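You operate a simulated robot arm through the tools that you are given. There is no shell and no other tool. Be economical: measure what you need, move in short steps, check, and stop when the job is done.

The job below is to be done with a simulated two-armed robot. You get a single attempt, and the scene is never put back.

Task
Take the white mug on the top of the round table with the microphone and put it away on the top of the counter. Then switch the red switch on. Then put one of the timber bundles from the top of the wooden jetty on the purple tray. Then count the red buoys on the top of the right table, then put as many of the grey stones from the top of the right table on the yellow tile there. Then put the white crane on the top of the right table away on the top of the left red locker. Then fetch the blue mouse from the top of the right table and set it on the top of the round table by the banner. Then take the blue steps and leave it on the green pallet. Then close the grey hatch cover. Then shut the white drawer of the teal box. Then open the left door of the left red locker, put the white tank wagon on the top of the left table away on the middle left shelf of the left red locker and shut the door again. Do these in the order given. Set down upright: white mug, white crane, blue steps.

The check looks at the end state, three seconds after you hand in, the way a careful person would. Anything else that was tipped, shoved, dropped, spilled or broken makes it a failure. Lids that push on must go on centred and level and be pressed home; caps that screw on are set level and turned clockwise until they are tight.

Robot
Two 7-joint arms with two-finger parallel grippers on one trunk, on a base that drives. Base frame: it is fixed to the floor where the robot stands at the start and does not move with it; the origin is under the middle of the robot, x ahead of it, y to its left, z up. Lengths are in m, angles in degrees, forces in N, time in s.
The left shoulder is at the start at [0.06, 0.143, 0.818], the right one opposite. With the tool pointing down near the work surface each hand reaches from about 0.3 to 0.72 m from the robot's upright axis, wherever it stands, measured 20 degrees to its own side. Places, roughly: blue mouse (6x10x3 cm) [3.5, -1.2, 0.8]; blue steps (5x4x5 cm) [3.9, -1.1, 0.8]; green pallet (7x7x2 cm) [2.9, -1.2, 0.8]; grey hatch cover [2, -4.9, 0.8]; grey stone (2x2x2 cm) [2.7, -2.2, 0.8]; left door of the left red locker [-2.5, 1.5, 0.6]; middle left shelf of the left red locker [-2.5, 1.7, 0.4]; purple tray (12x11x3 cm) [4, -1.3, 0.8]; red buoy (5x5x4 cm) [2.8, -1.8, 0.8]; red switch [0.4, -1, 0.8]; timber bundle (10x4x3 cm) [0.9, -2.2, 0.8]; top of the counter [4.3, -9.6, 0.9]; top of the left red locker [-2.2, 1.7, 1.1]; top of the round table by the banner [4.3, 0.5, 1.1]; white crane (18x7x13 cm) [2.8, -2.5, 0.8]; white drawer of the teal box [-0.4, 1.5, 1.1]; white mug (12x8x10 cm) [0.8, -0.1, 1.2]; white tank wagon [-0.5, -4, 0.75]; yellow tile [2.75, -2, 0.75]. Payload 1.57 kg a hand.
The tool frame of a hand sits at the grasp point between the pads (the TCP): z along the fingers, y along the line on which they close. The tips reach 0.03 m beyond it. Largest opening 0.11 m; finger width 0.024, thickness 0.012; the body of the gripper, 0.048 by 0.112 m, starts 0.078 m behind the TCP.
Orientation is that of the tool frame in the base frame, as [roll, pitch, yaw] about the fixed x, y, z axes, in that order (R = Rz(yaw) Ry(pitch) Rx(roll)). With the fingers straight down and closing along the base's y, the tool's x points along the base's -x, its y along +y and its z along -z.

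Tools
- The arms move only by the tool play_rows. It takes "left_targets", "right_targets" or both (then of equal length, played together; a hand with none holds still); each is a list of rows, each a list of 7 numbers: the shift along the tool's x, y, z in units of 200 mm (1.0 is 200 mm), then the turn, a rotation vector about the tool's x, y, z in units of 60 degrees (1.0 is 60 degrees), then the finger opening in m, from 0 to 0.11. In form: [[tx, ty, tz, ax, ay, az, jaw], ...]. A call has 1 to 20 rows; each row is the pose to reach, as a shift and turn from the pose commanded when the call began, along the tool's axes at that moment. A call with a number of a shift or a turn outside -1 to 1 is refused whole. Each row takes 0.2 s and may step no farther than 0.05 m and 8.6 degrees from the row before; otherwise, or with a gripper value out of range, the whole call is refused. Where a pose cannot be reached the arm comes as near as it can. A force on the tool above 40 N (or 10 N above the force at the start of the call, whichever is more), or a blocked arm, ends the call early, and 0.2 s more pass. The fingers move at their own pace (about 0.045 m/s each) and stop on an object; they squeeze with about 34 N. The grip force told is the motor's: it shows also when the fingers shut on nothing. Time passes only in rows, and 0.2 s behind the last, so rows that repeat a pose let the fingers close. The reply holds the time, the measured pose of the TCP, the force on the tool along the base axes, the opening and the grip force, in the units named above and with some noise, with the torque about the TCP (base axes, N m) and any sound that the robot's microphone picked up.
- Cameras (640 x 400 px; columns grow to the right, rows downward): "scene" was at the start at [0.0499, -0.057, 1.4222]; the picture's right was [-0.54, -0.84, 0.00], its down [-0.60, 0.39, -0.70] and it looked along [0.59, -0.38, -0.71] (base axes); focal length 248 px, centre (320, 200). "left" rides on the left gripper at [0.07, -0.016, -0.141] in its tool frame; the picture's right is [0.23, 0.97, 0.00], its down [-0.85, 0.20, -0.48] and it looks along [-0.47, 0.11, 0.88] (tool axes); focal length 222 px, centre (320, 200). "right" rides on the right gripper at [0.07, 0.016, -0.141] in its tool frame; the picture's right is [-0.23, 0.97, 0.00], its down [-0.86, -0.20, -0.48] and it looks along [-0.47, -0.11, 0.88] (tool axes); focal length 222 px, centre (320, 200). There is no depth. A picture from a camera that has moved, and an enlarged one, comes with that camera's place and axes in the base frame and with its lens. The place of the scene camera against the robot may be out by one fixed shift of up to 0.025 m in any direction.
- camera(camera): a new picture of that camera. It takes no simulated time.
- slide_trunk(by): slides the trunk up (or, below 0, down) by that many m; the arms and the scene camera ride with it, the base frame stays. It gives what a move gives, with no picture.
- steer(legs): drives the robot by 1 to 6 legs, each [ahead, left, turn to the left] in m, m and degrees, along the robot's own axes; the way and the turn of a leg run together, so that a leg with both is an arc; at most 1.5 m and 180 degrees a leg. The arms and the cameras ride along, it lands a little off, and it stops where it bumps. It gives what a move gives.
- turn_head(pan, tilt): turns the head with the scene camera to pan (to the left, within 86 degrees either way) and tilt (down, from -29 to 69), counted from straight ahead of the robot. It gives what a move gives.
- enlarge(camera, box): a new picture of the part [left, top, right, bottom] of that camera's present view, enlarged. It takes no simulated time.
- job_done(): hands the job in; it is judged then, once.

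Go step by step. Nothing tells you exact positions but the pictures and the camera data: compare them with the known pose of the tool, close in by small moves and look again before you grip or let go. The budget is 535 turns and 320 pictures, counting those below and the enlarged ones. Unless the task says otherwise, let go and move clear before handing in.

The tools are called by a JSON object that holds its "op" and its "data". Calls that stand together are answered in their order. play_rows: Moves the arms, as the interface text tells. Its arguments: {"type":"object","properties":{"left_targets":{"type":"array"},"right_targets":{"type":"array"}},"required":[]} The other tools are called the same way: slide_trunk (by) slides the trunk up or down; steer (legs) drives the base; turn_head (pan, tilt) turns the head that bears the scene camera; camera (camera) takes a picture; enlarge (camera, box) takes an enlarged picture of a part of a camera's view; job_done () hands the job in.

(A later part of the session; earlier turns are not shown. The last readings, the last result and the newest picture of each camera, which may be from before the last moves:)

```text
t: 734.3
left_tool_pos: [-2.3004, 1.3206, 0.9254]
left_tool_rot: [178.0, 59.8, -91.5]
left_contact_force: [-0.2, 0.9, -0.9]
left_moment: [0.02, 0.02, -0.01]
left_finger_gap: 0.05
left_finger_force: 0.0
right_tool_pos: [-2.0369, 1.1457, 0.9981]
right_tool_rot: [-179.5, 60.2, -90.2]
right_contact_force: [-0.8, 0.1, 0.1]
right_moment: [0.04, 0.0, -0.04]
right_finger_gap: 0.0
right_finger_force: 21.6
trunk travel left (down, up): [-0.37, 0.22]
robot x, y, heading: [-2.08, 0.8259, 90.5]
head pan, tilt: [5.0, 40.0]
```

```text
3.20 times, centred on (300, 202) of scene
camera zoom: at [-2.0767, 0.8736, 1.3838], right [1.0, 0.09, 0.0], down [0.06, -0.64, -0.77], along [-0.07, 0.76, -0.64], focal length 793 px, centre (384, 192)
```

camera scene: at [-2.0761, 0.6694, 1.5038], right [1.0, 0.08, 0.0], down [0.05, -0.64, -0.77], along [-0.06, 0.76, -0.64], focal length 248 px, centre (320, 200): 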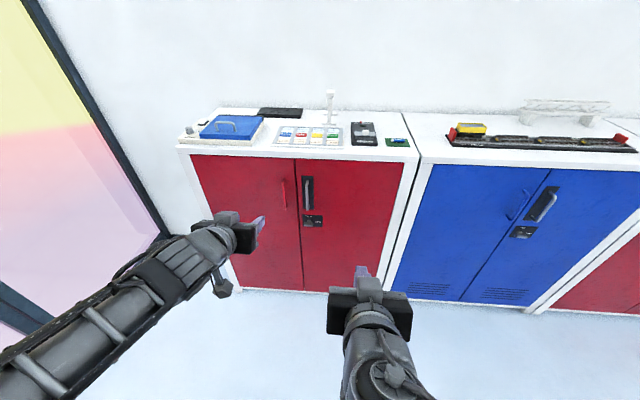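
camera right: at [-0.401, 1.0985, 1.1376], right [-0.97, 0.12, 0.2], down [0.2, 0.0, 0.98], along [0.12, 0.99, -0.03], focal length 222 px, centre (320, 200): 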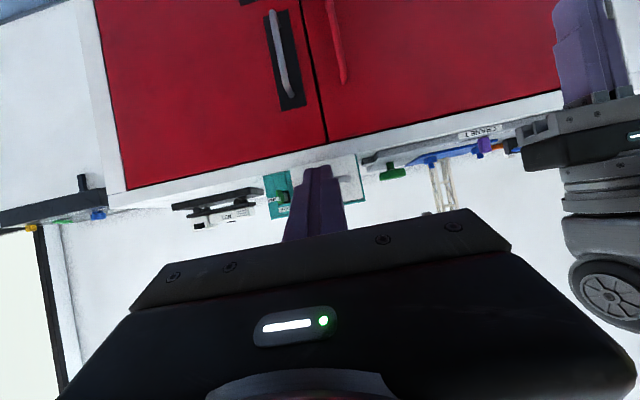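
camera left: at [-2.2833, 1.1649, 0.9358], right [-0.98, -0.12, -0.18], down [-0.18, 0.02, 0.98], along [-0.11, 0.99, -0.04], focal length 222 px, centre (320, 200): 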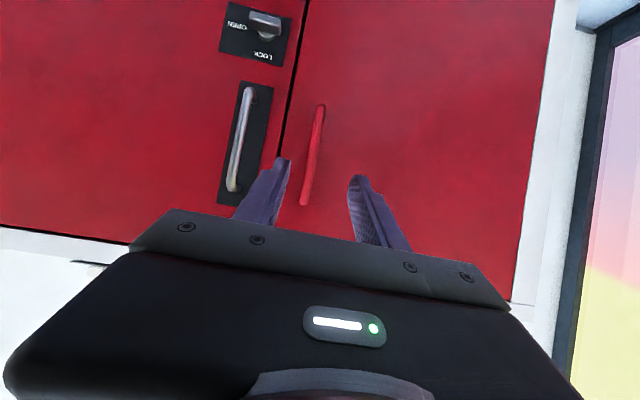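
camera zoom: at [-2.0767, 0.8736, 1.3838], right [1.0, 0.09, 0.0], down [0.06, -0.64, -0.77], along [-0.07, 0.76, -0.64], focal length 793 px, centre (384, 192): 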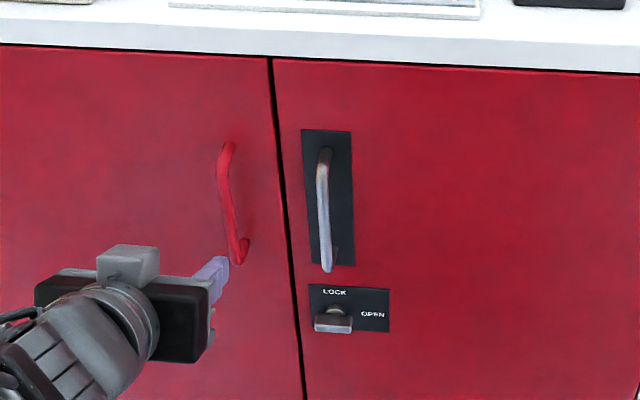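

{"op": "play_rows", "data": {"left_targets": [[0.1, -0.065, 0.056, 0, 0, 0, 0.05], [0.195, -0.065, 0.113, 0, 0, 0, 0.05], [0.12, -0.065, 0.24, 0, 0, 0, 0.05], [0.044, -0.065, 0.372, 0, 0, 0, 0.05]]}}

{"op": "camera", "data": {"camera": "left"}}

{"op": "enlarge", "data": {"camera": "scene", "box": [200, 140, 400, 265]}}

```text
t: 735.3
left_tool_pos: [-2.2869, 1.3832, 0.8808]
left_tool_rot: [178.1, 59.8, -91.6]
left_contact_force: [-0.3, 0.2, -0.7]
left_moment: [-0.03, -0.01, 0.04]
left_finger_gap: 0.05
left_finger_force: 0.2
left hand out of reach, approached as far as the arm can: row 1, 2
right_tool_pos: [-2.0372, 1.1443, 0.9973]
right_tool_rot: [-179.6, 60.2, -90.1]
right_contact_force: [0.3, -0.8, 0.9]
right_moment: [0.03, 0.02, 0.01]
right_finger_gap: 0.0
right_finger_force: 21.5
trunk travel left (down, up): [-0.37, 0.22]
robot x, y, heading: [-2.0794, 0.8301, 90.4]
head pan, tilt: [5.0, 40.0]
```

```text
104 pictures are left
camera left: at [-2.2711, 1.225, 0.8902], right [-0.98, -0.12, -0.18], down [-0.18, 0.02, 0.98], along [-0.11, 0.99, -0.04], focal length 222 px, centre (320, 200)
```

left: 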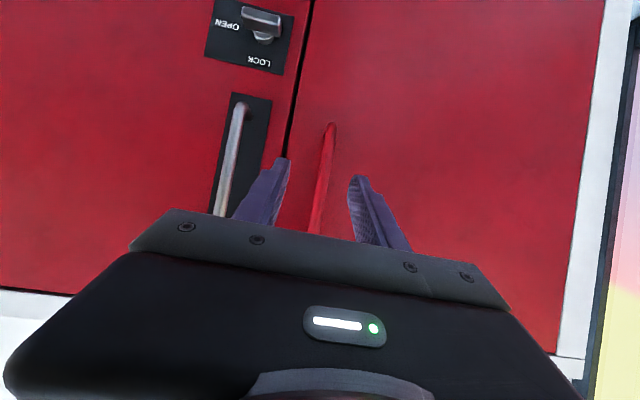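

```text
3.20 times, centred on (300, 202) of scene
camera zoom: at [-2.0768, 0.8732, 1.3838], right [1.0, 0.09, 0.0], down [0.06, -0.64, -0.77], along [-0.07, 0.76, -0.64], focal length 793 px, centre (384, 192)
```

zoom: 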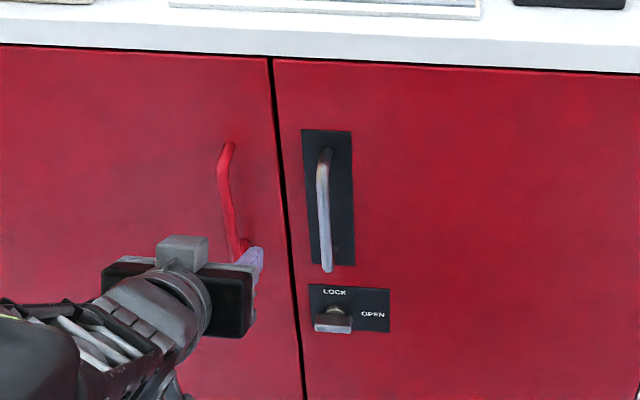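

{"op": "play_rows", "data": {"left_targets": [[-0.025, 0, 0.043, 0, 0, 0, 0.05], [-0.05, 0, 0.086, 0, 0, 0, 0.05], [-0.075, 0, 0.13, 0, 0, 0, 0.05], [-0.1, 0, 0.173, 0, 0, 0, 0.05]]}}

{"op": "camera", "data": {"camera": "left"}}

```text
t: 736.3
left_tool_pos: [-2.2889, 1.4205, 0.8789]
left_tool_rot: [178.0, 59.9, -91.5]
left_contact_force: [-0.8, 0.2, -0.9]
left_moment: [0.01, 0.0, 0.01]
left_finger_gap: 0.0502
left_finger_force: 0.0
right_tool_pos: [-2.0374, 1.145, 0.9986]
right_tool_rot: [-179.6, 60.2, -90.1]
right_contact_force: [0.4, 0.3, 0.4]
right_moment: [-0.01, 0.01, 0.0]
right_finger_gap: 0.0
right_finger_force: 21.5
trunk travel left (down, up): [-0.37, 0.22]
robot x, y, heading: [-2.082, 0.8304, 90.2]
head pan, tilt: [5.0, 40.0]
```

```text
102 pictures are left
camera left: at [-2.2718, 1.2639, 0.8901], right [-0.98, -0.12, -0.18], down [-0.18, 0.02, 0.98], along [-0.11, 0.99, -0.04], focal length 222 px, centre (320, 200)
```

left: 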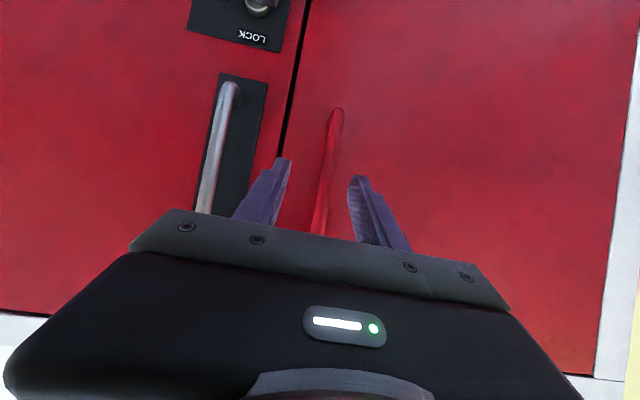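

{"op": "play_rows", "data": {"left_targets": [[-0.025, 0, 0.043, 0, 0, 0, 0.05], [-0.05, 0, 0.086, 0, 0, 0, 0.05], [-0.075, 0, 0.13, 0, 0, 0, 0.05], [-0.1, 0, 0.173, 0, 0, 0, 0.05]]}}

{"op": "camera", "data": {"camera": "left"}}

{"op": "enlarge", "data": {"camera": "scene", "box": [220, 140, 340, 240]}}

```text
t: 737.3
left_tool_pos: [-2.2889, 1.4606, 0.8778]
left_tool_rot: [178.0, 59.7, -91.5]
left_contact_force: [0.3, -13.0, 1.4]
left_moment: [-0.01, -0.04, -0.32]
left_finger_gap: 0.0502
left_finger_force: 0.0
right_tool_pos: [-2.0361, 1.1432, 0.9982]
right_tool_rot: [-179.6, 60.2, -90.0]
right_contact_force: [-0.5, 0.4, -0.6]
right_moment: [0.0, -0.01, 0.01]
right_finger_gap: 0.0
right_finger_force: 21.4
trunk travel left (down, up): [-0.37, 0.22]
robot x, y, heading: [-2.0748, 0.8301, 90.0]
head pan, tilt: [5.0, 40.0]
```

```text
101 pictures are left
camera left: at [-2.2726, 1.3036, 0.8895], right [-0.98, -0.12, -0.18], down [-0.18, 0.02, 0.98], along [-0.11, 0.99, -0.04], focal length 222 px, centre (320, 200)
```

left: 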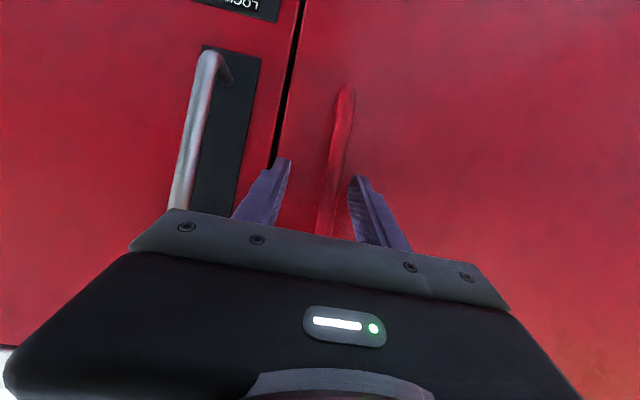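

```text
4.00 times, centred on (280, 190) of scene
camera zoom: at [-2.0767, 0.8712, 1.3839], right [1.0, 0.09, 0.0], down [0.06, -0.64, -0.77], along [-0.07, 0.76, -0.64], focal length 991 px, centre (480, 240)
```

zoom: 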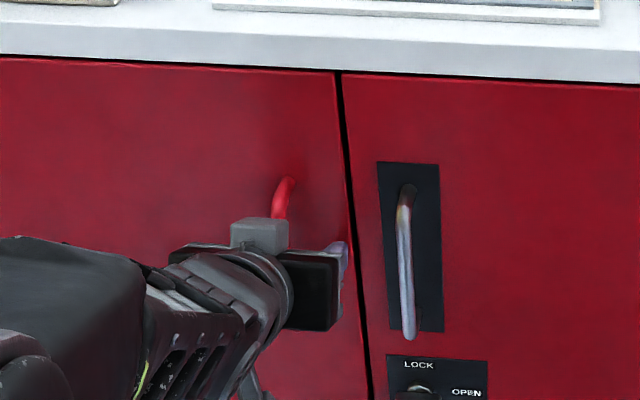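

Tips touch the door; the bar is between the pads. Back off a hair and close.

{"op": "play_rows", "data": {"left_targets": [[0.01, 0, -0.017, 0, 0, 0, 0.03], [0.01, 0, -0.017, 0, 0, 0, 0.005], [0.01, 0, -0.017, 0, 0, 0, 0.0], [0.01, 0, -0.017, 0, 0, 0, 0.0]]}}

```text
t: 738.3
left_tool_pos: [-2.2962, 1.4579, 0.8798]
left_tool_rot: [178.6, 59.9, -90.7]
left_contact_force: [-28.2, 5.0, 8.9]
left_moment: [-0.41, -0.58, -0.06]
left_finger_gap: 0.012
left_finger_force: 24.9
right_tool_pos: [-2.0397, 1.1439, 0.9981]
right_tool_rot: [-179.3, 60.3, -89.7]
right_contact_force: [-0.6, -0.6, 0.4]
right_moment: [0.01, 0.01, 0.01]
right_finger_gap: 0.0
right_finger_force: 21.2
trunk travel left (down, up): [-0.37, 0.22]
robot x, y, heading: [-2.0806, 0.8292, 90.6]
head pan, tilt: [5.0, 40.0]
```

Bar gripped. Pull gently along the door's arc (first ~8°) and see if it opens.

{"op": "play_rows", "data": {"left_targets": [[0.0, 0.035, 0, 0, 0, 0, 0], [0.035, 0.045, -0.06, 0.036, 0, 0.021, 0], [0.07, 0.055, -0.121, 0.072, 0, 0.042, 0], [0.105, 0.068, -0.18, 0.108, 0, 0.063, 0], [0.1375, 0.085, -0.238, 0.144, 0, 0.083, 0]]}}

{"op": "camera", "data": {"camera": "scene"}}

```text
t: 739.5
left_tool_pos: [-2.3049, 1.4032, 0.88]
left_tool_rot: [178.3, 59.6, -101.3]
left_contact_force: [-13.8, 3.0, -3.3]
left_moment: [0.67, -1.02, 0.04]
left_finger_gap: 0.0119
left_finger_force: 29.6
right_tool_pos: [-2.0386, 1.1441, 0.9979]
right_tool_rot: [-179.5, 60.3, -89.9]
right_contact_force: [0.6, -0.5, 0.2]
right_moment: [0.03, 0.0, -0.02]
right_finger_gap: 0.0
right_finger_force: 21.7
trunk travel left (down, up): [-0.37, 0.22]
robot x, y, heading: [-2.0808, 0.8312, 90.4]
head pan, tilt: [5.0, 40.0]
```

```text
99 pictures are left
camera scene: at [-2.0785, 0.8731, 1.3837], right [1.0, 0.09, 0.0], down [0.06, -0.64, -0.77], along [-0.07, 0.76, -0.64], focal length 248 px, centre (320, 200)
```

scene: 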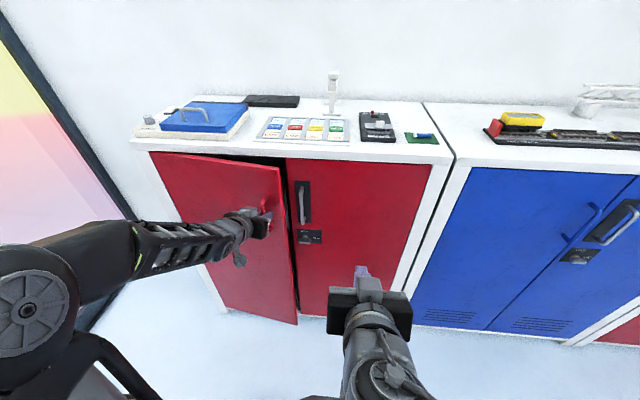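

The door opens. Continue along the arc to ~35°.

{"op": "play_rows", "data": {"left_targets": [[0.07, 0.019, -0.12, 0.072, 0, 0.042, 0], [0.138, 0.048, -0.24, 0.144, 0, 0.083, 0], [0.204, 0.089, -0.354, 0.216, 0, 0.125, 0], [0.27, 0.14, -0.467, 0.288, 0, 0.167, 0], [0.332, 0.2015, -0.576, 0.36, 0, 0.208, 0]]}}

{"op": "camera", "data": {"camera": "scene"}}

```text
t: 740.0
left_tool_pos: [-2.313, 1.3765, 0.8794]
left_tool_rot: [177.7, 59.3, -107.4]
left_contact_force: [-9.7, 2.7, 5.0]
left_moment: [-0.69, -0.71, 0.06]
left_finger_gap: 0.0124
left_finger_force: 28.9
right_tool_pos: [-2.0365, 1.1448, 0.998]
right_tool_rot: [-179.6, 60.2, -90.1]
right_contact_force: [0.2, -0.1, -0.2]
right_moment: [-0.04, 0.01, 0.03]
right_finger_gap: 0.0001
right_finger_force: 21.0
trunk travel left (down, up): [-0.37, 0.22]
robot x, y, heading: [-2.0819, 0.8316, 90.2]
head pan, tilt: [5.0, 40.0]
stopped in row 2 (left hand): the force on the tool passed its limit at 49 N (the readings are from after the stop); the commanded pose is now the measured one
```

```text
98 pictures are left
camera scene: at [-2.0765, 0.8738, 1.3837], right [1.0, 0.09, 0.0], down [0.06, -0.64, -0.77], along [-0.07, 0.76, -0.64], focal length 248 px, centre (320, 200)
```

scene: 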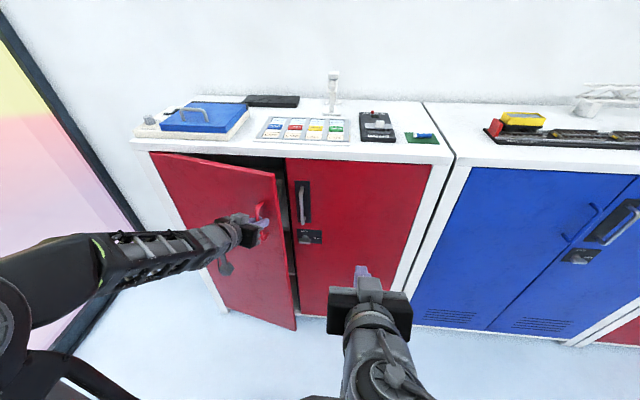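

I refine the hinge estimate from the motion so far and continue pulling more gently.

{"op": "play_rows", "data": {"left_targets": [[0.066, 0.001, -0.112, 0.072, 0, 0.0425, 0], [0.131, 0.0115, -0.221, 0.143, 0, 0.085, 0], [0.196, 0.034, -0.33, 0.215, 0, 0.1275, 0], [0.2586, 0.068, -0.4356, 0.287, 0, 0.17, 0], [0.322, 0.1115, -0.542, 0.358, 0, 0.2125, 0]]}}

{"op": "camera", "data": {"camera": "scene"}}

```text
t: 741.3
left_tool_pos: [-2.3743, 1.2633, 0.879]
left_tool_rot: [177.3, 58.5, -131.9]
left_contact_force: [-8.4, 6.3, -4.9]
left_moment: [-1.03, -0.25, 0.01]
left_finger_gap: 0.0121
left_finger_force: 29.5
right_tool_pos: [-2.0387, 1.1467, 0.9985]
right_tool_rot: [-179.4, 60.2, -89.9]
right_contact_force: [-0.1, 0.3, -0.5]
right_moment: [0.01, 0.02, -0.03]
right_finger_gap: 0.0
right_finger_force: 21.1
trunk travel left (down, up): [-0.37, 0.22]
robot x, y, heading: [-2.0806, 0.8295, 90.2]
head pan, tilt: [5.0, 40.0]
stopped in row 5 (left hand): the force on the tool passed its limit at 42 N (the readings are from after the stop); the commanded pose is now the measured one
```

```text
97 pictures are left
camera scene: at [-2.0781, 0.8745, 1.3835], right [1.0, 0.09, 0.0], down [0.06, -0.64, -0.77], along [-0.07, 0.76, -0.64], focal length 248 px, centre (320, 200)
```

scene: 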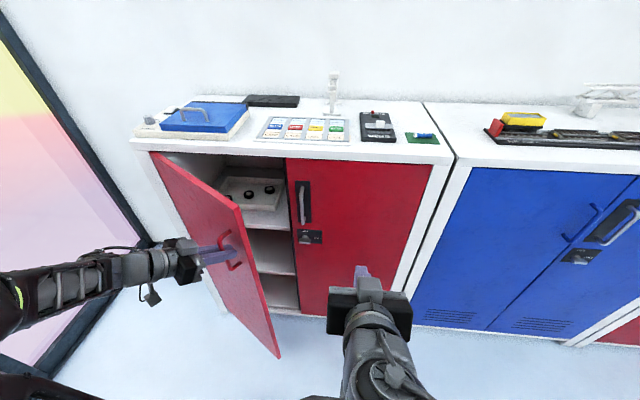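

Door ~40° open, shelves visible. Release the handle, draw the left hand back, then push the door wider from inside with the right hand.

{"op": "play_rows", "data": {"left_targets": [[0, 0, 0, 0, 0, 0, 0.03], [0, 0, 0, 0, 0, 0, 0.06], [0, 0, -0.1, 0, 0, 0, 0.06], [0, 0, -0.25, 0, 0, 0, 0.06], [0, 0, -0.4, 0, 0, 0, 0.03], [0, 0, -0.55, 0, 0, 0, 0.0]]}}

{"op": "camera", "data": {"camera": "scene"}}

```text
t: 742.7
left_tool_pos: [-2.4306, 1.1885, 0.9362]
left_tool_rot: [177.2, 58.6, -132.4]
left_contact_force: [0.0, 0.2, 0.0]
left_moment: [-0.01, 0.0, -0.03]
left_finger_gap: 0.0099
left_finger_force: 0.1
right_tool_pos: [-2.0374, 1.1448, 0.9986]
right_tool_rot: [-179.5, 60.2, -89.9]
right_contact_force: [0.2, 0.1, 0.3]
right_moment: [0.0, -0.03, 0.03]
right_finger_gap: 0.0
right_finger_force: 21.5
trunk travel left (down, up): [-0.37, 0.22]
robot x, y, heading: [-2.0836, 0.833, 90.4]
head pan, tilt: [5.0, 40.0]
```

```text
96 pictures are left
camera scene: at [-2.0772, 0.873, 1.3838], right [1.0, 0.09, 0.0], down [0.06, -0.64, -0.77], along [-0.07, 0.76, -0.64], focal length 248 px, centre (320, 200)
```

scene: 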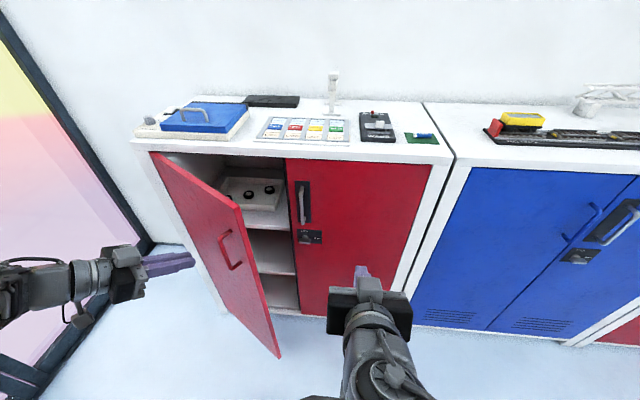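

Back up a little, extend the right hand to y≈1.27 just right of the door's edge, then strafe left to sweep the door open.

{"op": "steer", "data": {"legs": [[-0.2, 0, 0]]}}

{"op": "slide_trunk", "data": {"by": -0.1}}

{"op": "play_rows", "data": {"right_targets": [[-0.1, 0, 0.174, 0, 0, 0, 0], [-0.2, 0, 0.348, 0, 0, 0, 0], [-0.3, 0, 0.522, 0, 0, 0, 0], [-0.4, 0, 0.696, 0, 0, 0, 0], [-0.5, 0, 0.87, 0, 0, 0, 0]]}}

{"op": "play_rows", "data": {"right_targets": [[-0.1, 0, 0.174, 0, 0, 0, 0], [-0.2, 0, 0.348, 0, 0, 0, 0], [-0.3, 0, 0.522, 0, 0, 0, 0]]}}

{"op": "camera", "data": {"camera": "scene"}}

```text
t: 744.3
left_tool_pos: [-2.4301, 0.9915, 0.9352]
left_tool_rot: [177.1, 58.6, -132.2]
left_contact_force: [1.0, 1.3, 1.1]
left_moment: [0.02, -0.01, 0.0]
left_finger_gap: 0.0001
left_finger_force: 21.7
right_tool_pos: [-2.0368, 0.9472, 0.9977]
right_tool_rot: [-179.6, 60.3, -89.7]
right_contact_force: [-0.7, -0.8, -0.2]
right_moment: [-0.02, -0.01, -0.02]
right_finger_gap: 0.0001
right_finger_force: 21.3
trunk travel left (down, up): [-0.37, 0.22]
robot x, y, heading: [-2.0801, 0.6322, 90.3]
head pan, tilt: [5.0, 40.0]
```

```text
t: 745.6
left_tool_pos: [-2.4312, 0.9911, 0.8361]
left_tool_rot: [177.3, 58.6, -132.2]
left_contact_force: [0.1, -0.4, 0.3]
left_moment: [-0.03, 0.03, 0.0]
left_finger_gap: 0.0
left_finger_force: 21.1
right_tool_pos: [-2.0381, 0.9493, 0.899]
right_tool_rot: [-179.6, 60.3, -89.7]
right_contact_force: [-0.1, -0.1, -1.2]
right_moment: [-0.02, 0.02, 0.01]
right_finger_gap: 0.0002
right_finger_force: 21.8
trunk travel left (down, up): [-0.27, 0.32]
robot x, y, heading: [-2.0765, 0.6317, 90.4]
head pan, tilt: [5.0, 40.0]
```

```text
t: 746.8
left_tool_pos: [-2.4309, 0.9925, 0.8369]
left_tool_rot: [177.4, 58.8, -132.2]
left_contact_force: [0.2, 0.3, 0.8]
left_moment: [0.0, 0.02, 0.0]
left_finger_gap: 0.0002
left_finger_force: 21.0
right_tool_pos: [-2.0392, 1.15, 0.8992]
right_tool_rot: [-179.7, 60.3, -89.8]
right_contact_force: [0.4, -0.2, 0.1]
right_moment: [0.02, -0.01, 0.03]
right_finger_gap: 0.0
right_finger_force: 20.9
trunk travel left (down, up): [-0.27, 0.32]
robot x, y, heading: [-2.0762, 0.638, 90.6]
head pan, tilt: [5.0, 40.0]
```

```text
t: 747.6
left_tool_pos: [-2.4303, 0.9919, 0.836]
left_tool_rot: [177.3, 58.8, -132.3]
left_contact_force: [0.1, 0.2, -0.5]
left_moment: [0.02, 0.0, 0.01]
left_finger_gap: 0.0001
left_finger_force: 21.4
right_tool_pos: [-2.0357, 1.2721, 0.9016]
right_tool_rot: [-179.3, 60.3, -89.6]
right_contact_force: [0.2, 0.4, -0.2]
right_moment: [0.0, -0.02, 0.02]
right_finger_gap: 0.0
right_finger_force: 21.8
trunk travel left (down, up): [-0.27, 0.32]
robot x, y, heading: [-2.0749, 0.6345, 90.5]
head pan, tilt: [5.0, 40.0]
```

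```text
95 pictures are left
camera scene: at [-2.0759, 0.6776, 1.2838], right [1.0, 0.1, 0.0], down [0.06, -0.64, -0.77], along [-0.07, 0.76, -0.64], focal length 248 px, centre (320, 200)
```

scene: 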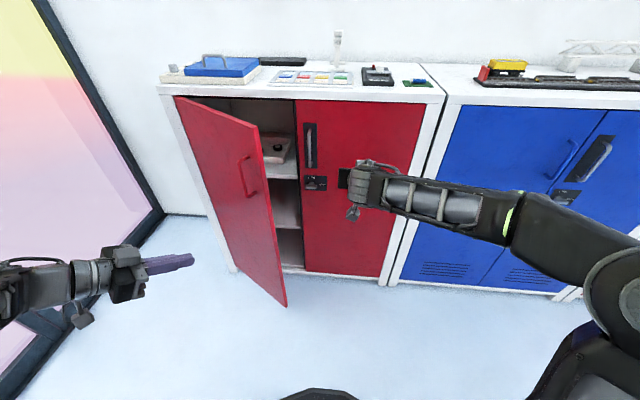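

{"op": "play_rows", "data": {"right_targets": [[-0.1, 0, 0.174, 0, 0, 0, 0], [-0.16, 0, 0.28, 0, 0, 0, 0]]}}

{"op": "steer", "data": {"legs": [[0, 0.3, 0]]}}

{"op": "camera", "data": {"camera": "scene"}}

```text
t: 748.2
left_tool_pos: [-2.4305, 0.993, 0.8353]
left_tool_rot: [177.2, 58.7, -132.2]
left_contact_force: [-0.3, 0.5, 0.3]
left_moment: [0.03, 0.01, 0.02]
left_finger_gap: 0.0
left_finger_force: 21.1
right_tool_pos: [-2.0366, 1.3361, 0.9022]
right_tool_rot: [-179.5, 60.3, -89.7]
right_contact_force: [-0.2, 0.5, 0.8]
right_moment: [0.01, 0.03, -0.02]
right_finger_gap: 0.0001
right_finger_force: 21.5
trunk travel left (down, up): [-0.27, 0.32]
robot x, y, heading: [-2.0841, 0.6359, 90.4]
head pan, tilt: [5.0, 40.0]
```

```text
t: 749.9
left_tool_pos: [-2.6544, 0.9899, 0.8363]
left_tool_rot: [177.3, 58.6, -132.2]
left_contact_force: [0.8, -0.2, 0.0]
left_moment: [0.02, 0.02, -0.02]
left_finger_gap: 0.0
left_finger_force: 21.4
right_tool_pos: [-2.2495, 1.3339, 0.8991]
right_tool_rot: [-178.8, 60.1, -90.4]
right_contact_force: [0.4, 0.2, 0.8]
right_moment: [0.0, 0.02, 0.01]
right_finger_gap: 0.0001
right_finger_force: 21.2
trunk travel left (down, up): [-0.27, 0.32]
robot x, y, heading: [-2.3011, 0.632, 90.4]
head pan, tilt: [5.0, 40.0]
stopped in leg 1: the force on the tool passed its limit at 69 N (the readings are from after the stop); the commanded pose is now the measured one
```

```text
94 pictures are left
camera scene: at [-2.2994, 0.6757, 1.2838], right [1.0, 0.1, 0.0], down [0.06, -0.64, -0.77], along [-0.07, 0.76, -0.64], focal length 248 px, centre (320, 200)
```

scene: 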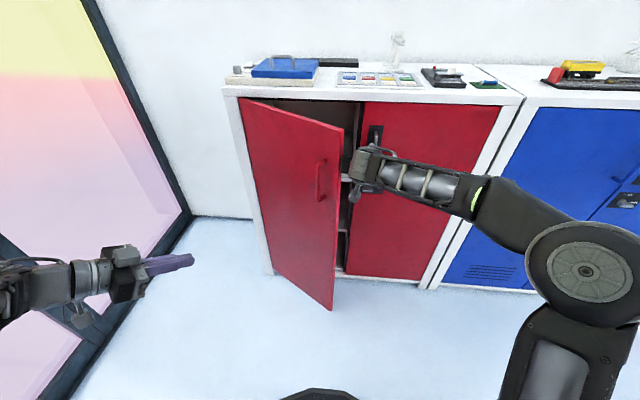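

The sweep bumped the door too fast. I push slowly with the arm instead.

{"op": "play_rows", "data": {"right_targets": [[0, 0.04, 0, 0, 0, 0, 0], [0, 0.08, 0, 0, 0, 0, 0], [0, 0.12, 0, 0, 0, 0, 0], [0, 0.16, 0, 0, 0, 0, 0], [0, 0.2, 0, 0, 0, 0, 0], [0, 0.25, 0, 0, 0, 0, 0], [0, 0.3, 0, 0, 0, 0, 0]]}}

{"op": "camera", "data": {"camera": "scene"}}

```text
t: 750.5
left_tool_pos: [-2.6515, 0.9913, 0.836]
left_tool_rot: [177.2, 58.6, -132.4]
left_contact_force: [0.4, 0.1, -0.9]
left_moment: [0.0, -0.03, -0.04]
left_finger_gap: 0.0
left_finger_force: 21.6
right_tool_pos: [-2.2484, 1.3362, 0.9001]
right_tool_rot: [-178.3, 60.0, -91.5]
right_contact_force: [10.7, -6.6, 3.2]
right_moment: [0.22, 0.89, 0.99]
right_finger_gap: 0.0
right_finger_force: 21.3
trunk travel left (down, up): [-0.27, 0.32]
robot x, y, heading: [-2.3032, 0.6319, 90.4]
head pan, tilt: [5.0, 40.0]
stopped in row 2 (right hand): the force on the tool passed its limit at 47 N (the readings are from after the stop); the commanded pose is now the measured one
```

```text
93 pictures are left
camera scene: at [-2.2972, 0.6741, 1.284], right [1.0, 0.09, 0.0], down [0.06, -0.64, -0.77], along [-0.07, 0.76, -0.64], focal length 248 px, centre (320, 200)
```

scene: 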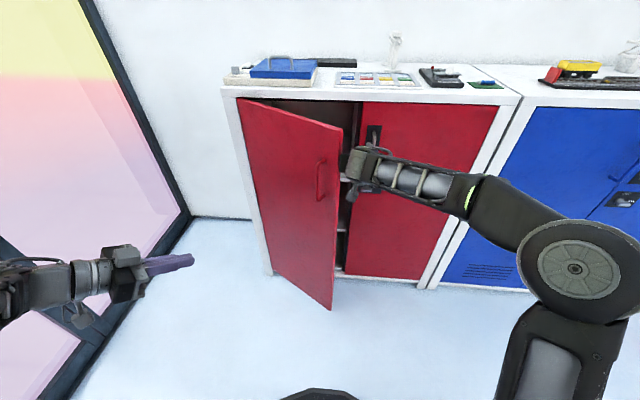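

{"op": "enlarge", "data": {"camera": "scene", "box": [300, 110, 460, 230]}}

{"op": "camera", "data": {"camera": "right"}}

```text
3.33 times, centred on (380, 170) of scene
camera zoom: at [-2.2972, 0.6741, 1.284], right [1.0, 0.09, 0.0], down [0.06, -0.64, -0.77], along [-0.07, 0.76, -0.64], focal length 826 px, centre (120, 300)
```

zoom: 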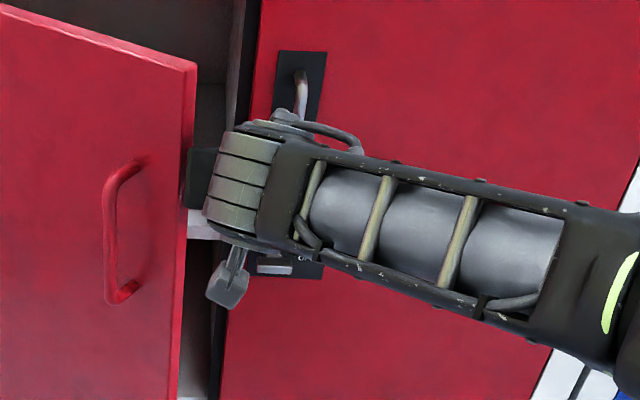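

```text
91 pictures are left
camera right: at [-2.2719, 1.1795, 0.9106], right [-0.97, 0.16, 0.18], down [0.19, 0.0, 0.98], along [0.16, 0.99, -0.03], focal length 222 px, centre (320, 200)
```

right: 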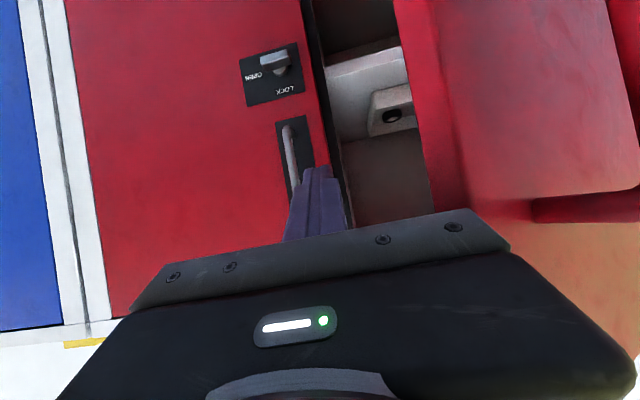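

The gripper body is hitting the door's edge (door only ~28° open). I back off, turn the right hand ~45° left so the fingers can hook behind the door edge.

{"op": "play_rows", "data": {"right_targets": [[0, -0.12, 0, 0, 0, 0, 0], [0, -0.25, 0, 0, 0, 0, 0], [0, -0.25, 0, -0.109, 0, -0.062, 0], [0, -0.25, 0, -0.217, 0, -0.124, 0], [0, -0.25, 0, -0.326, 0, -0.187, 0], [0, -0.25, 0, -0.434, 0, -0.249, 0], [0, -0.25, 0, -0.543, 0, -0.311, 0], [0, -0.25, 0, -0.651, 0, -0.373, 0]]}}

{"op": "camera", "data": {"camera": "right"}}

{"op": "camera", "data": {"camera": "scene"}}

```text
t: 752.3
left_tool_pos: [-2.6527, 0.9903, 0.8357]
left_tool_rot: [177.3, 58.6, -132.2]
left_contact_force: [-0.9, 0.2, -0.1]
left_moment: [-0.01, -0.02, -0.04]
left_finger_gap: 0.0
left_finger_force: 21.4
right_tool_pos: [-2.2011, 1.334, 0.8985]
right_tool_rot: [-179.3, 59.4, -46.7]
right_contact_force: [0.1, -0.9, 0.3]
right_moment: [0.02, 0.05, -0.01]
right_finger_gap: 0.0
right_finger_force: 21.3
trunk travel left (down, up): [-0.27, 0.32]
robot x, y, heading: [-2.3033, 0.6352, 90.2]
head pan, tilt: [5.0, 40.0]
```

```text
90 pictures are left
camera right: at [-2.1072, 1.2066, 0.9117], right [-0.8, -0.57, 0.19], down [0.13, 0.15, 0.98], along [-0.59, 0.81, -0.04], focal length 222 px, centre (320, 200)
```

right: 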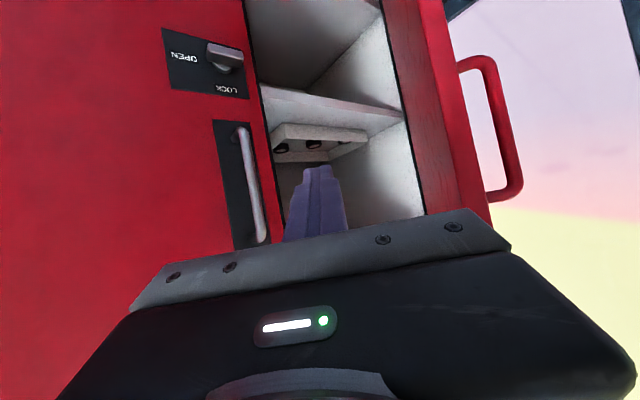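

```text
89 pictures are left
camera scene: at [-2.2985, 0.6753, 1.2838], right [1.0, 0.09, 0.0], down [0.06, -0.64, -0.77], along [-0.07, 0.76, -0.64], focal length 248 px, centre (320, 200)
```

scene: 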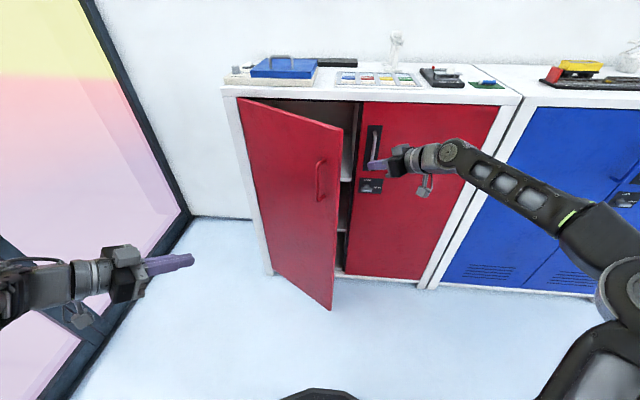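

{"op": "play_rows", "data": {"right_targets": [[-0.09, 0, 0.15, 0, 0, 0, 0], [-0.18, 0, 0.3, 0, 0, 0, 0], [-0.27, 0, 0.45, 0, 0, 0, 0], [-0.356, 0, 0.603, 0, 0, 0, 0]]}}

{"op": "camera", "data": {"camera": "scene"}}

{"op": "camera", "data": {"camera": "right"}}

```text
t: 753.3
left_tool_pos: [-2.6526, 0.9915, 0.8347]
left_tool_rot: [177.3, 58.7, -132.2]
left_contact_force: [-0.5, 0.5, 0.6]
left_moment: [-0.02, -0.01, 0.0]
left_finger_gap: 0.0004
left_finger_force: 21.6
right_tool_pos: [-2.2981, 1.4394, 0.8974]
right_tool_rot: [-179.2, 59.5, -46.7]
right_contact_force: [0.8, 0.0, 0.3]
right_moment: [-0.02, -0.03, -0.01]
right_finger_gap: 0.0
right_finger_force: 21.4
trunk travel left (down, up): [-0.27, 0.32]
robot x, y, heading: [-2.3035, 0.6308, 90.4]
head pan, tilt: [5.0, 40.0]
```

```text
88 pictures are left
camera scene: at [-2.2989, 0.6754, 1.2838], right [1.0, 0.09, 0.0], down [0.06, -0.64, -0.77], along [-0.07, 0.76, -0.64], focal length 248 px, centre (320, 200)
```

scene: 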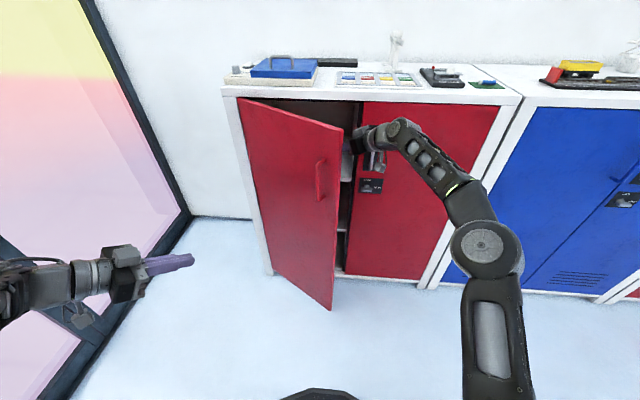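

```text
87 pictures are left
camera right: at [-2.2036, 1.3124, 0.9107], right [-0.8, -0.57, 0.19], down [0.13, 0.15, 0.98], along [-0.59, 0.81, -0.05], focal length 222 px, centre (320, 200)
```

right: 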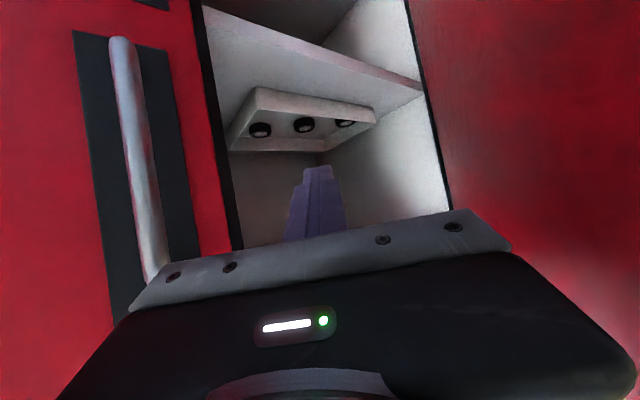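

Hand is behind the door. Move sideways (+tool y) to swing it open.

{"op": "play_rows", "data": {"right_targets": [[0, 0.06, 0, 0, 0, 0, 0], [0, 0.12, 0, 0, 0, 0, 0], [0, 0.18, 0, 0, 0, 0, 0], [0, 0.24, 0, 0, 0, 0, 0], [0, 0.32, 0, 0, 0, 0, 0], [0, 0.4, 0, 0, 0, 0, 0], [0, 0.5, 0, 0, 0, 0, 0], [0, 0.6, 0, 0, 0, 0, 0], [0, 0.7, 0, 0, 0, 0, 0], [0, 0.8, 0, 0, 0, 0, 0]]}}

{"op": "camera", "data": {"camera": "scene"}}

```text
t: 755.5
left_tool_pos: [-2.6527, 0.9905, 0.8357]
left_tool_rot: [177.3, 58.7, -132.4]
left_contact_force: [0.2, -0.3, 0.3]
left_moment: [0.04, 0.01, 0.0]
left_finger_gap: 0.0
left_finger_force: 21.2
right_tool_pos: [-2.4137, 1.3275, 0.9003]
right_tool_rot: [-179.2, 59.4, -46.8]
right_contact_force: [0.1, -0.2, -0.5]
right_moment: [-0.01, 0.0, -0.04]
right_finger_gap: 0.0
right_finger_force: 21.3
trunk travel left (down, up): [-0.27, 0.32]
robot x, y, heading: [-2.3041, 0.6335, 90.3]
head pan, tilt: [5.0, 40.0]
```

```text
86 pictures are left
camera scene: at [-2.2988, 0.6752, 1.2838], right [1.0, 0.09, 0.0], down [0.06, -0.64, -0.77], along [-0.07, 0.76, -0.64], focal length 248 px, centre (320, 200)
```

scene: 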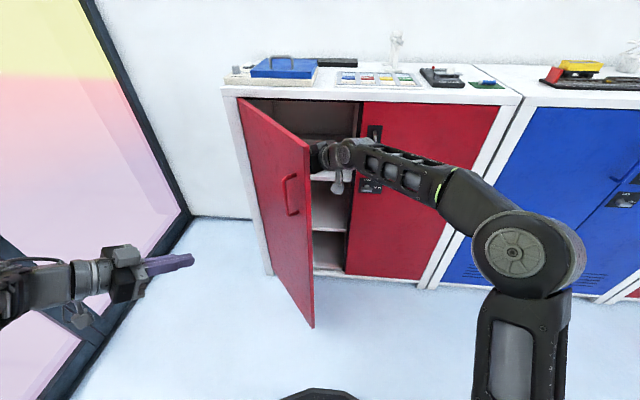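

{"op": "play_rows", "data": {"right_targets": [[-0.034, 0.1, 0.057, 0, 0, 0, 0], [-0.068, 0.2, 0.115, 0, 0, 0, 0], [-0.102, 0.3, 0.172, 0, 0, 0, 0], [-0.136, 0.4, 0.23, 0, 0, 0, 0], [-0.17, 0.5, 0.287, 0, 0, 0, 0], [-0.204, 0.6, 0.344, 0, 0, 0, 0]]}}

{"op": "camera", "data": {"camera": "scene"}}

```text
t: 756.9
left_tool_pos: [-2.6536, 0.9906, 0.8344]
left_tool_rot: [177.3, 58.7, -132.3]
left_contact_force: [-0.3, 0.0, 0.3]
left_moment: [-0.01, -0.02, 0.01]
left_finger_gap: 0.0001
left_finger_force: 21.7
right_tool_pos: [-2.5573, 1.307, 0.8977]
right_tool_rot: [-179.1, 59.4, -46.7]
right_contact_force: [-0.4, -0.2, -0.1]
right_moment: [0.0, 0.04, 0.0]
right_finger_gap: 0.0
right_finger_force: 20.9
trunk travel left (down, up): [-0.27, 0.32]
robot x, y, heading: [-2.3026, 0.633, 90.3]
head pan, tilt: [5.0, 40.0]
```

```text
85 pictures are left
camera scene: at [-2.2988, 0.6752, 1.2838], right [1.0, 0.09, 0.0], down [0.06, -0.64, -0.77], along [-0.07, 0.76, -0.64], focal length 248 px, centre (320, 200)
```

scene: 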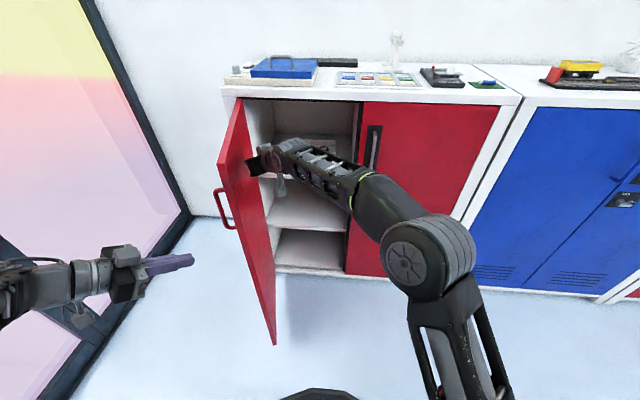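

{"op": "play_rows", "data": {"right_targets": [[-0.03, 0.08, 0.05, 0, 0, 0, 0], [-0.06, 0.16, 0.1, 0, 0, 0, 0]]}}

{"op": "play_rows", "data": {"right_targets": [[0, -0.2, 0, 0, 0, 0, 0], [0, -0.4, 0, 0, 0, 0, 0], [0.05, -0.6, -0.1, 0, 0, 0, 0], [0.1, -0.8, -0.2, 0, 0, 0, 0], [0.15, -1.0, -0.3, 0, 0, 0, 0]]}}

{"op": "camera", "data": {"camera": "scene"}}

```text
t: 757.5
left_tool_pos: [-2.6521, 0.9912, 0.8356]
left_tool_rot: [177.4, 58.7, -132.4]
left_contact_force: [0.5, 1.1, -0.1]
left_moment: [0.02, 0.01, 0.0]
left_finger_gap: 0.0
left_finger_force: 20.8
right_tool_pos: [-2.5974, 1.3027, 0.8949]
right_tool_rot: [-179.1, 59.4, -46.7]
right_contact_force: [-0.6, 0.7, 0.1]
right_moment: [-0.02, -0.02, 0.01]
right_finger_gap: 0.0002
right_finger_force: 21.1
trunk travel left (down, up): [-0.27, 0.32]
robot x, y, heading: [-2.3028, 0.6349, 90.1]
head pan, tilt: [5.0, 40.0]
```

```text
t: 758.7
left_tool_pos: [-2.6531, 0.9904, 0.8352]
left_tool_rot: [177.3, 58.7, -132.3]
left_contact_force: [-0.3, -0.5, 0.0]
left_moment: [-0.02, -0.03, -0.02]
left_finger_gap: 0.0
left_finger_force: 21.1
right_tool_pos: [-2.4016, 1.387, 0.8994]
right_tool_rot: [-179.2, 59.4, -46.8]
right_contact_force: [0.5, 0.4, -1.1]
right_moment: [0.02, -0.03, -0.01]
right_finger_gap: 0.0002
right_finger_force: 21.0
trunk travel left (down, up): [-0.27, 0.32]
robot x, y, heading: [-2.3036, 0.6327, 90.2]
head pan, tilt: [5.0, 40.0]
```

```text
84 pictures are left
camera scene: at [-2.2986, 0.6753, 1.2838], right [1.0, 0.09, 0.0], down [0.06, -0.64, -0.77], along [-0.07, 0.76, -0.64], focal length 248 px, centre (320, 200)
```

scene: 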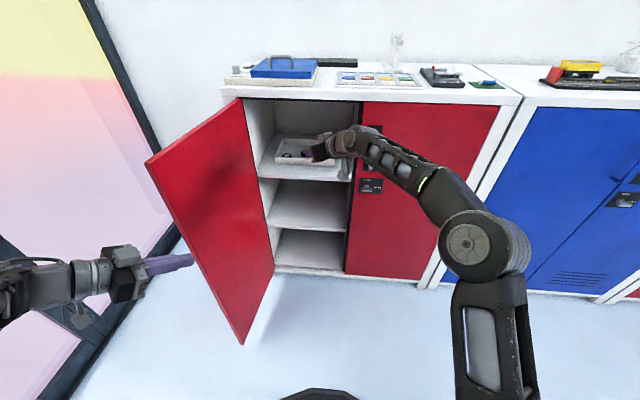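

Door is wide open; the middle shelf is at z≈0.39. Retract the hands, then go fetch the tank wagon on the west side of the left table.

{"op": "play_rows", "data": {"right_targets": [[0.1, 0, -0.172, 0, 0, 0, 0], [0.2, 0, -0.344, 0.08, 0, 0.046, 0], [0.3, 0, -0.516, 0.17, 0, 0.1, 0], [0.4, 0, -0.688, 0.28, 0, 0.16, 0], [0.5, 0, -0.86, 0.39, 0, 0.22, 0], [0.5, 0, -0.9, 0.5, 0, 0.29, 0], [0.5, 0, -0.9, 0.6, 0, 0.35, 0]]}}

{"op": "steer", "data": {"legs": [[-0.35, 0.0, 0], [-0.2, -0.5, 0], [0, 0, -90]]}}

{"op": "slide_trunk", "data": {"by": 0.32}}

{"op": "turn_head", "data": {"pan": -60, "tilt": 15}}

{"op": "camera", "data": {"camera": "scene"}}

```text
t: 760.3
left_tool_pos: [-2.653, 0.9907, 0.8352]
left_tool_rot: [177.2, 58.7, -132.3]
left_contact_force: [0.4, -0.5, 0.0]
left_moment: [0.01, 0.0, 0.02]
left_finger_gap: 0.0
left_finger_force: 20.7
right_tool_pos: [-2.2643, 1.237, 0.9097]
right_tool_rot: [-178.9, 59.8, -88.4]
right_contact_force: [0.9, 0.6, 0.8]
right_moment: [0.0, -0.01, -0.01]
right_finger_gap: 0.0
right_finger_force: 21.5
trunk travel left (down, up): [-0.27, 0.32]
robot x, y, heading: [-2.3006, 0.6333, 90.3]
head pan, tilt: [5.0, 40.0]
```

```text
t: 769.0
left_tool_pos: [-1.4509, 0.4378, 0.8354]
left_tool_rot: [177.3, 58.7, 138.5]
left_contact_force: [-0.5, -0.9, 0.6]
left_moment: [0.01, -0.01, -0.04]
left_finger_gap: 0.0
left_finger_force: 21.4
right_tool_pos: [-1.2, 0.0537, 0.9102]
right_tool_rot: [-178.8, 59.8, -177.4]
right_contact_force: [-0.1, 0.3, -0.4]
right_moment: [0.0, -0.01, 0.02]
right_finger_gap: 0.0
right_finger_force: 20.9
trunk travel left (down, up): [-0.27, 0.32]
robot x, y, heading: [-1.8025, 0.0813, 1.0]
head pan, tilt: [5.0, 40.0]
```

```text
t: 772.2
left_tool_pos: [-1.451, 0.4374, 1.1564]
left_tool_rot: [177.3, 58.8, 138.5]
left_contact_force: [0.3, -0.2, -0.1]
left_moment: [-0.01, -0.01, -0.02]
left_finger_gap: 0.0
left_finger_force: 20.9
right_tool_pos: [-1.1996, 0.053, 1.2285]
right_tool_rot: [-178.8, 59.9, -177.4]
right_contact_force: [0.2, 0.0, -0.2]
right_moment: [-0.02, -0.01, -0.01]
right_finger_gap: 0.0
right_finger_force: 21.5
trunk travel left (down, up): [-0.59, 0.0]
robot x, y, heading: [-1.8029, 0.079, 1.0]
head pan, tilt: [5.0, 40.0]
```

```text
t: 773.5
left_tool_pos: [-1.4512, 0.4382, 1.156]
left_tool_rot: [177.4, 58.8, 138.5]
left_contact_force: [-0.5, -0.2, 0.1]
left_moment: [0.03, 0.02, -0.01]
left_finger_gap: 0.0
left_finger_force: 21.4
right_tool_pos: [-1.2004, 0.0539, 1.2298]
right_tool_rot: [-178.8, 59.8, -177.4]
right_contact_force: [0.1, -0.4, 0.8]
right_moment: [0.01, 0.01, -0.02]
right_finger_gap: 0.0
right_finger_force: 21.1
trunk travel left (down, up): [-0.59, 0.0]
robot x, y, heading: [-1.8013, 0.0814, 1.2]
head pan, tilt: [-60.0, 15.0]
```

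```text
83 pictures are left
camera scene: at [-1.7732, -0.0099, 1.6433], right [-0.86, -0.52, 0.0], down [-0.13, 0.22, -0.97], along [0.5, -0.83, -0.26], focal length 248 px, centre (320, 200)
```

scene: 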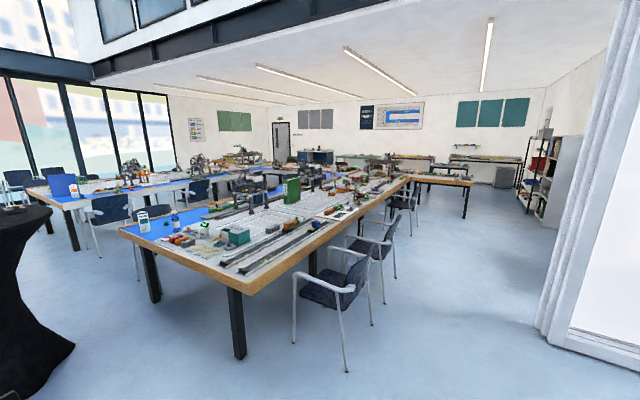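

{"op": "steer", "data": {"legs": [[0, -1.45, -1], [0, -1.45, 0], [0, -0.6, 0]]}}

{"op": "turn_head", "data": {"pan": -25, "tilt": 25}}

{"op": "camera", "data": {"camera": "scene"}}

```text
t: 790.4
left_tool_pos: [-1.4612, -3.0418, 1.1554]
left_tool_rot: [177.4, 58.7, 136.8]
left_contact_force: [0.0, 1.0, 0.2]
left_moment: [-0.01, 0.0, 0.06]
left_finger_gap: 0.0001
left_finger_force: 20.9
right_tool_pos: [-1.2216, -3.433, 1.2296]
right_tool_rot: [-179.1, 59.9, -179.2]
right_contact_force: [-0.4, -0.2, -0.2]
right_moment: [0.0, 0.01, -0.02]
right_finger_gap: 0.0
right_finger_force: 21.2
trunk travel left (down, up): [-0.59, 0.0]
robot x, y, heading: [-1.8265, -3.3836, -0.6]
head pan, tilt: [-60.0, 15.0]
```

```text
t: 791.4
left_tool_pos: [-1.4615, -3.0426, 1.1545]
left_tool_rot: [177.3, 58.7, 136.8]
left_contact_force: [-0.4, 0.6, 0.2]
left_moment: [-0.02, -0.03, -0.01]
left_finger_gap: 0.0
left_finger_force: 21.6
right_tool_pos: [-1.2222, -3.4323, 1.2294]
right_tool_rot: [-179.0, 59.8, -179.2]
right_contact_force: [-0.5, 0.6, -0.7]
right_moment: [-0.01, 0.0, -0.01]
right_finger_gap: 0.0
right_finger_force: 21.3
trunk travel left (down, up): [-0.59, 0.0]
robot x, y, heading: [-1.8253, -3.3857, -0.6]
head pan, tilt: [-25.0, 25.0]
```

```text
82 pictures are left
camera scene: at [-1.7596, -3.4369, 1.6272], right [-0.43, -0.9, 0.0], down [-0.38, 0.18, -0.91], along [0.82, -0.39, -0.42], focal length 248 px, centre (320, 200)
```

scene: 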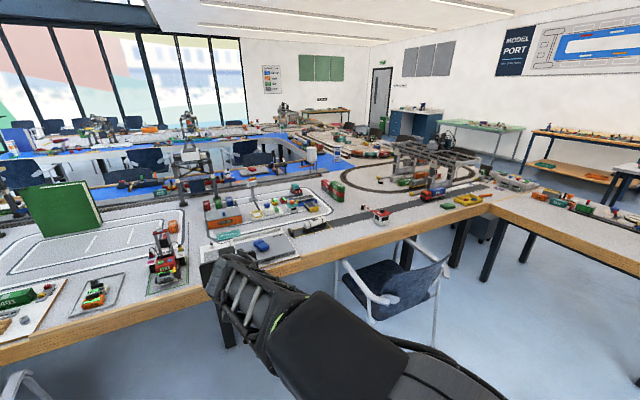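

{"op": "enlarge", "data": {"camera": "scene", "box": [180, 160, 420, 290]}}

```text
2.67 times, centred on (300, 225) of scene
camera zoom: at [-1.7596, -3.4369, 1.6272], right [-0.43, -0.9, 0.0], down [-0.38, 0.18, -0.91], along [0.82, -0.39, -0.42], focal length 661 px, centre (373, 133)
```

zoom: 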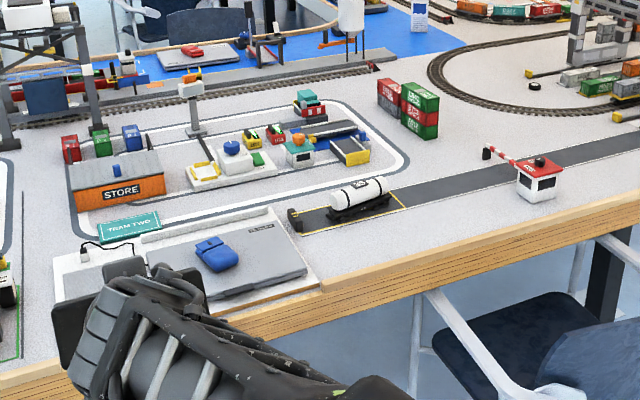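

The white tank wagon is at ≈[-0.474,-4.007], its axis along y. I drive up to the table edge facing it.

{"op": "steer", "data": {"legs": [[0, -0.57, 0.6], [0.65, 0, 0]]}}

{"op": "turn_head", "data": {"pan": -5, "tilt": 50}}

{"op": "camera", "data": {"camera": "scene"}}

{"op": "camera", "data": {"camera": "right"}}

```text
t: 796.8
left_tool_pos: [-1.0238, -3.5963, 1.153]
left_tool_rot: [177.6, 58.5, 138.2]
left_contact_force: [0.8, 0.0, -0.5]
left_moment: [-0.02, 0.05, -0.05]
left_finger_gap: 0.0
left_finger_force: 21.1
right_tool_pos: [-0.7758, -3.9826, 1.227]
right_tool_rot: [-178.9, 59.5, -178.0]
right_contact_force: [1.2, -0.2, -0.4]
right_moment: [-0.02, -0.01, 0.0]
right_finger_gap: 0.0
right_finger_force: 21.6
trunk travel left (down, up): [-0.59, 0.0]
robot x, y, heading: [-1.3816, -3.9491, 0.6]
head pan, tilt: [-25.0, 25.0]
stopped in leg 2: the robot was blocked; the commanded pose is now the measured one
```

```text
t: 797.7
left_tool_pos: [-1.0283, -3.5957, 1.1549]
left_tool_rot: [177.3, 58.6, 137.8]
left_contact_force: [0.1, 0.4, 0.5]
left_moment: [-0.01, -0.01, -0.01]
left_finger_gap: 0.0
left_finger_force: 20.8
right_tool_pos: [-0.781, -3.9818, 1.2279]
right_tool_rot: [-178.9, 59.8, -177.9]
right_contact_force: [0.4, 0.5, -0.1]
right_moment: [-0.02, 0.01, -0.01]
right_finger_gap: 0.0
right_finger_force: 21.2
trunk travel left (down, up): [-0.59, 0.0]
robot x, y, heading: [-1.3841, -3.9455, 0.6]
head pan, tilt: [-5.0, 50.0]
```

```text
80 pictures are left
camera scene: at [-1.325, -3.966, 1.5897], right [-0.08, -1.0, 0.0], down [-0.76, 0.06, -0.64], along [0.64, -0.05, -0.77], focal length 248 px, centre (320, 200)
```

scene: 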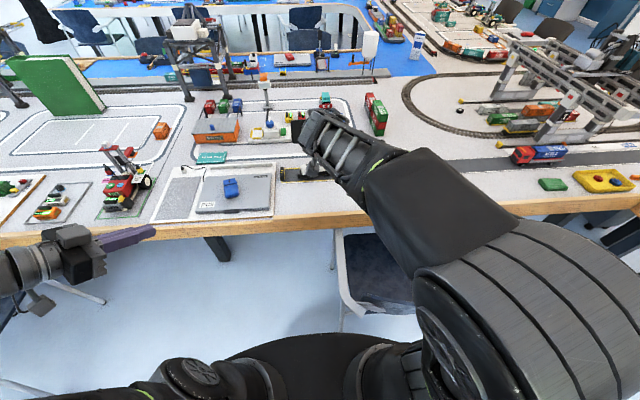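

```text
79 pictures are left
camera right: at [-0.9382, -3.9691, 1.2405], right [0.1, 0.98, 0.19], down [0.02, -0.19, 0.98], along [1.0, -0.09, -0.04], focal length 222 px, centre (320, 200)
```

right: 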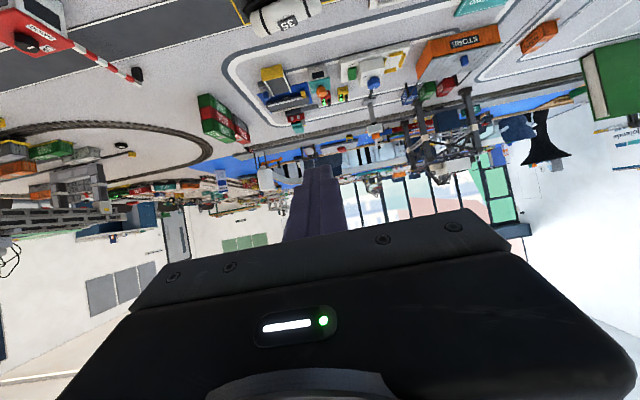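

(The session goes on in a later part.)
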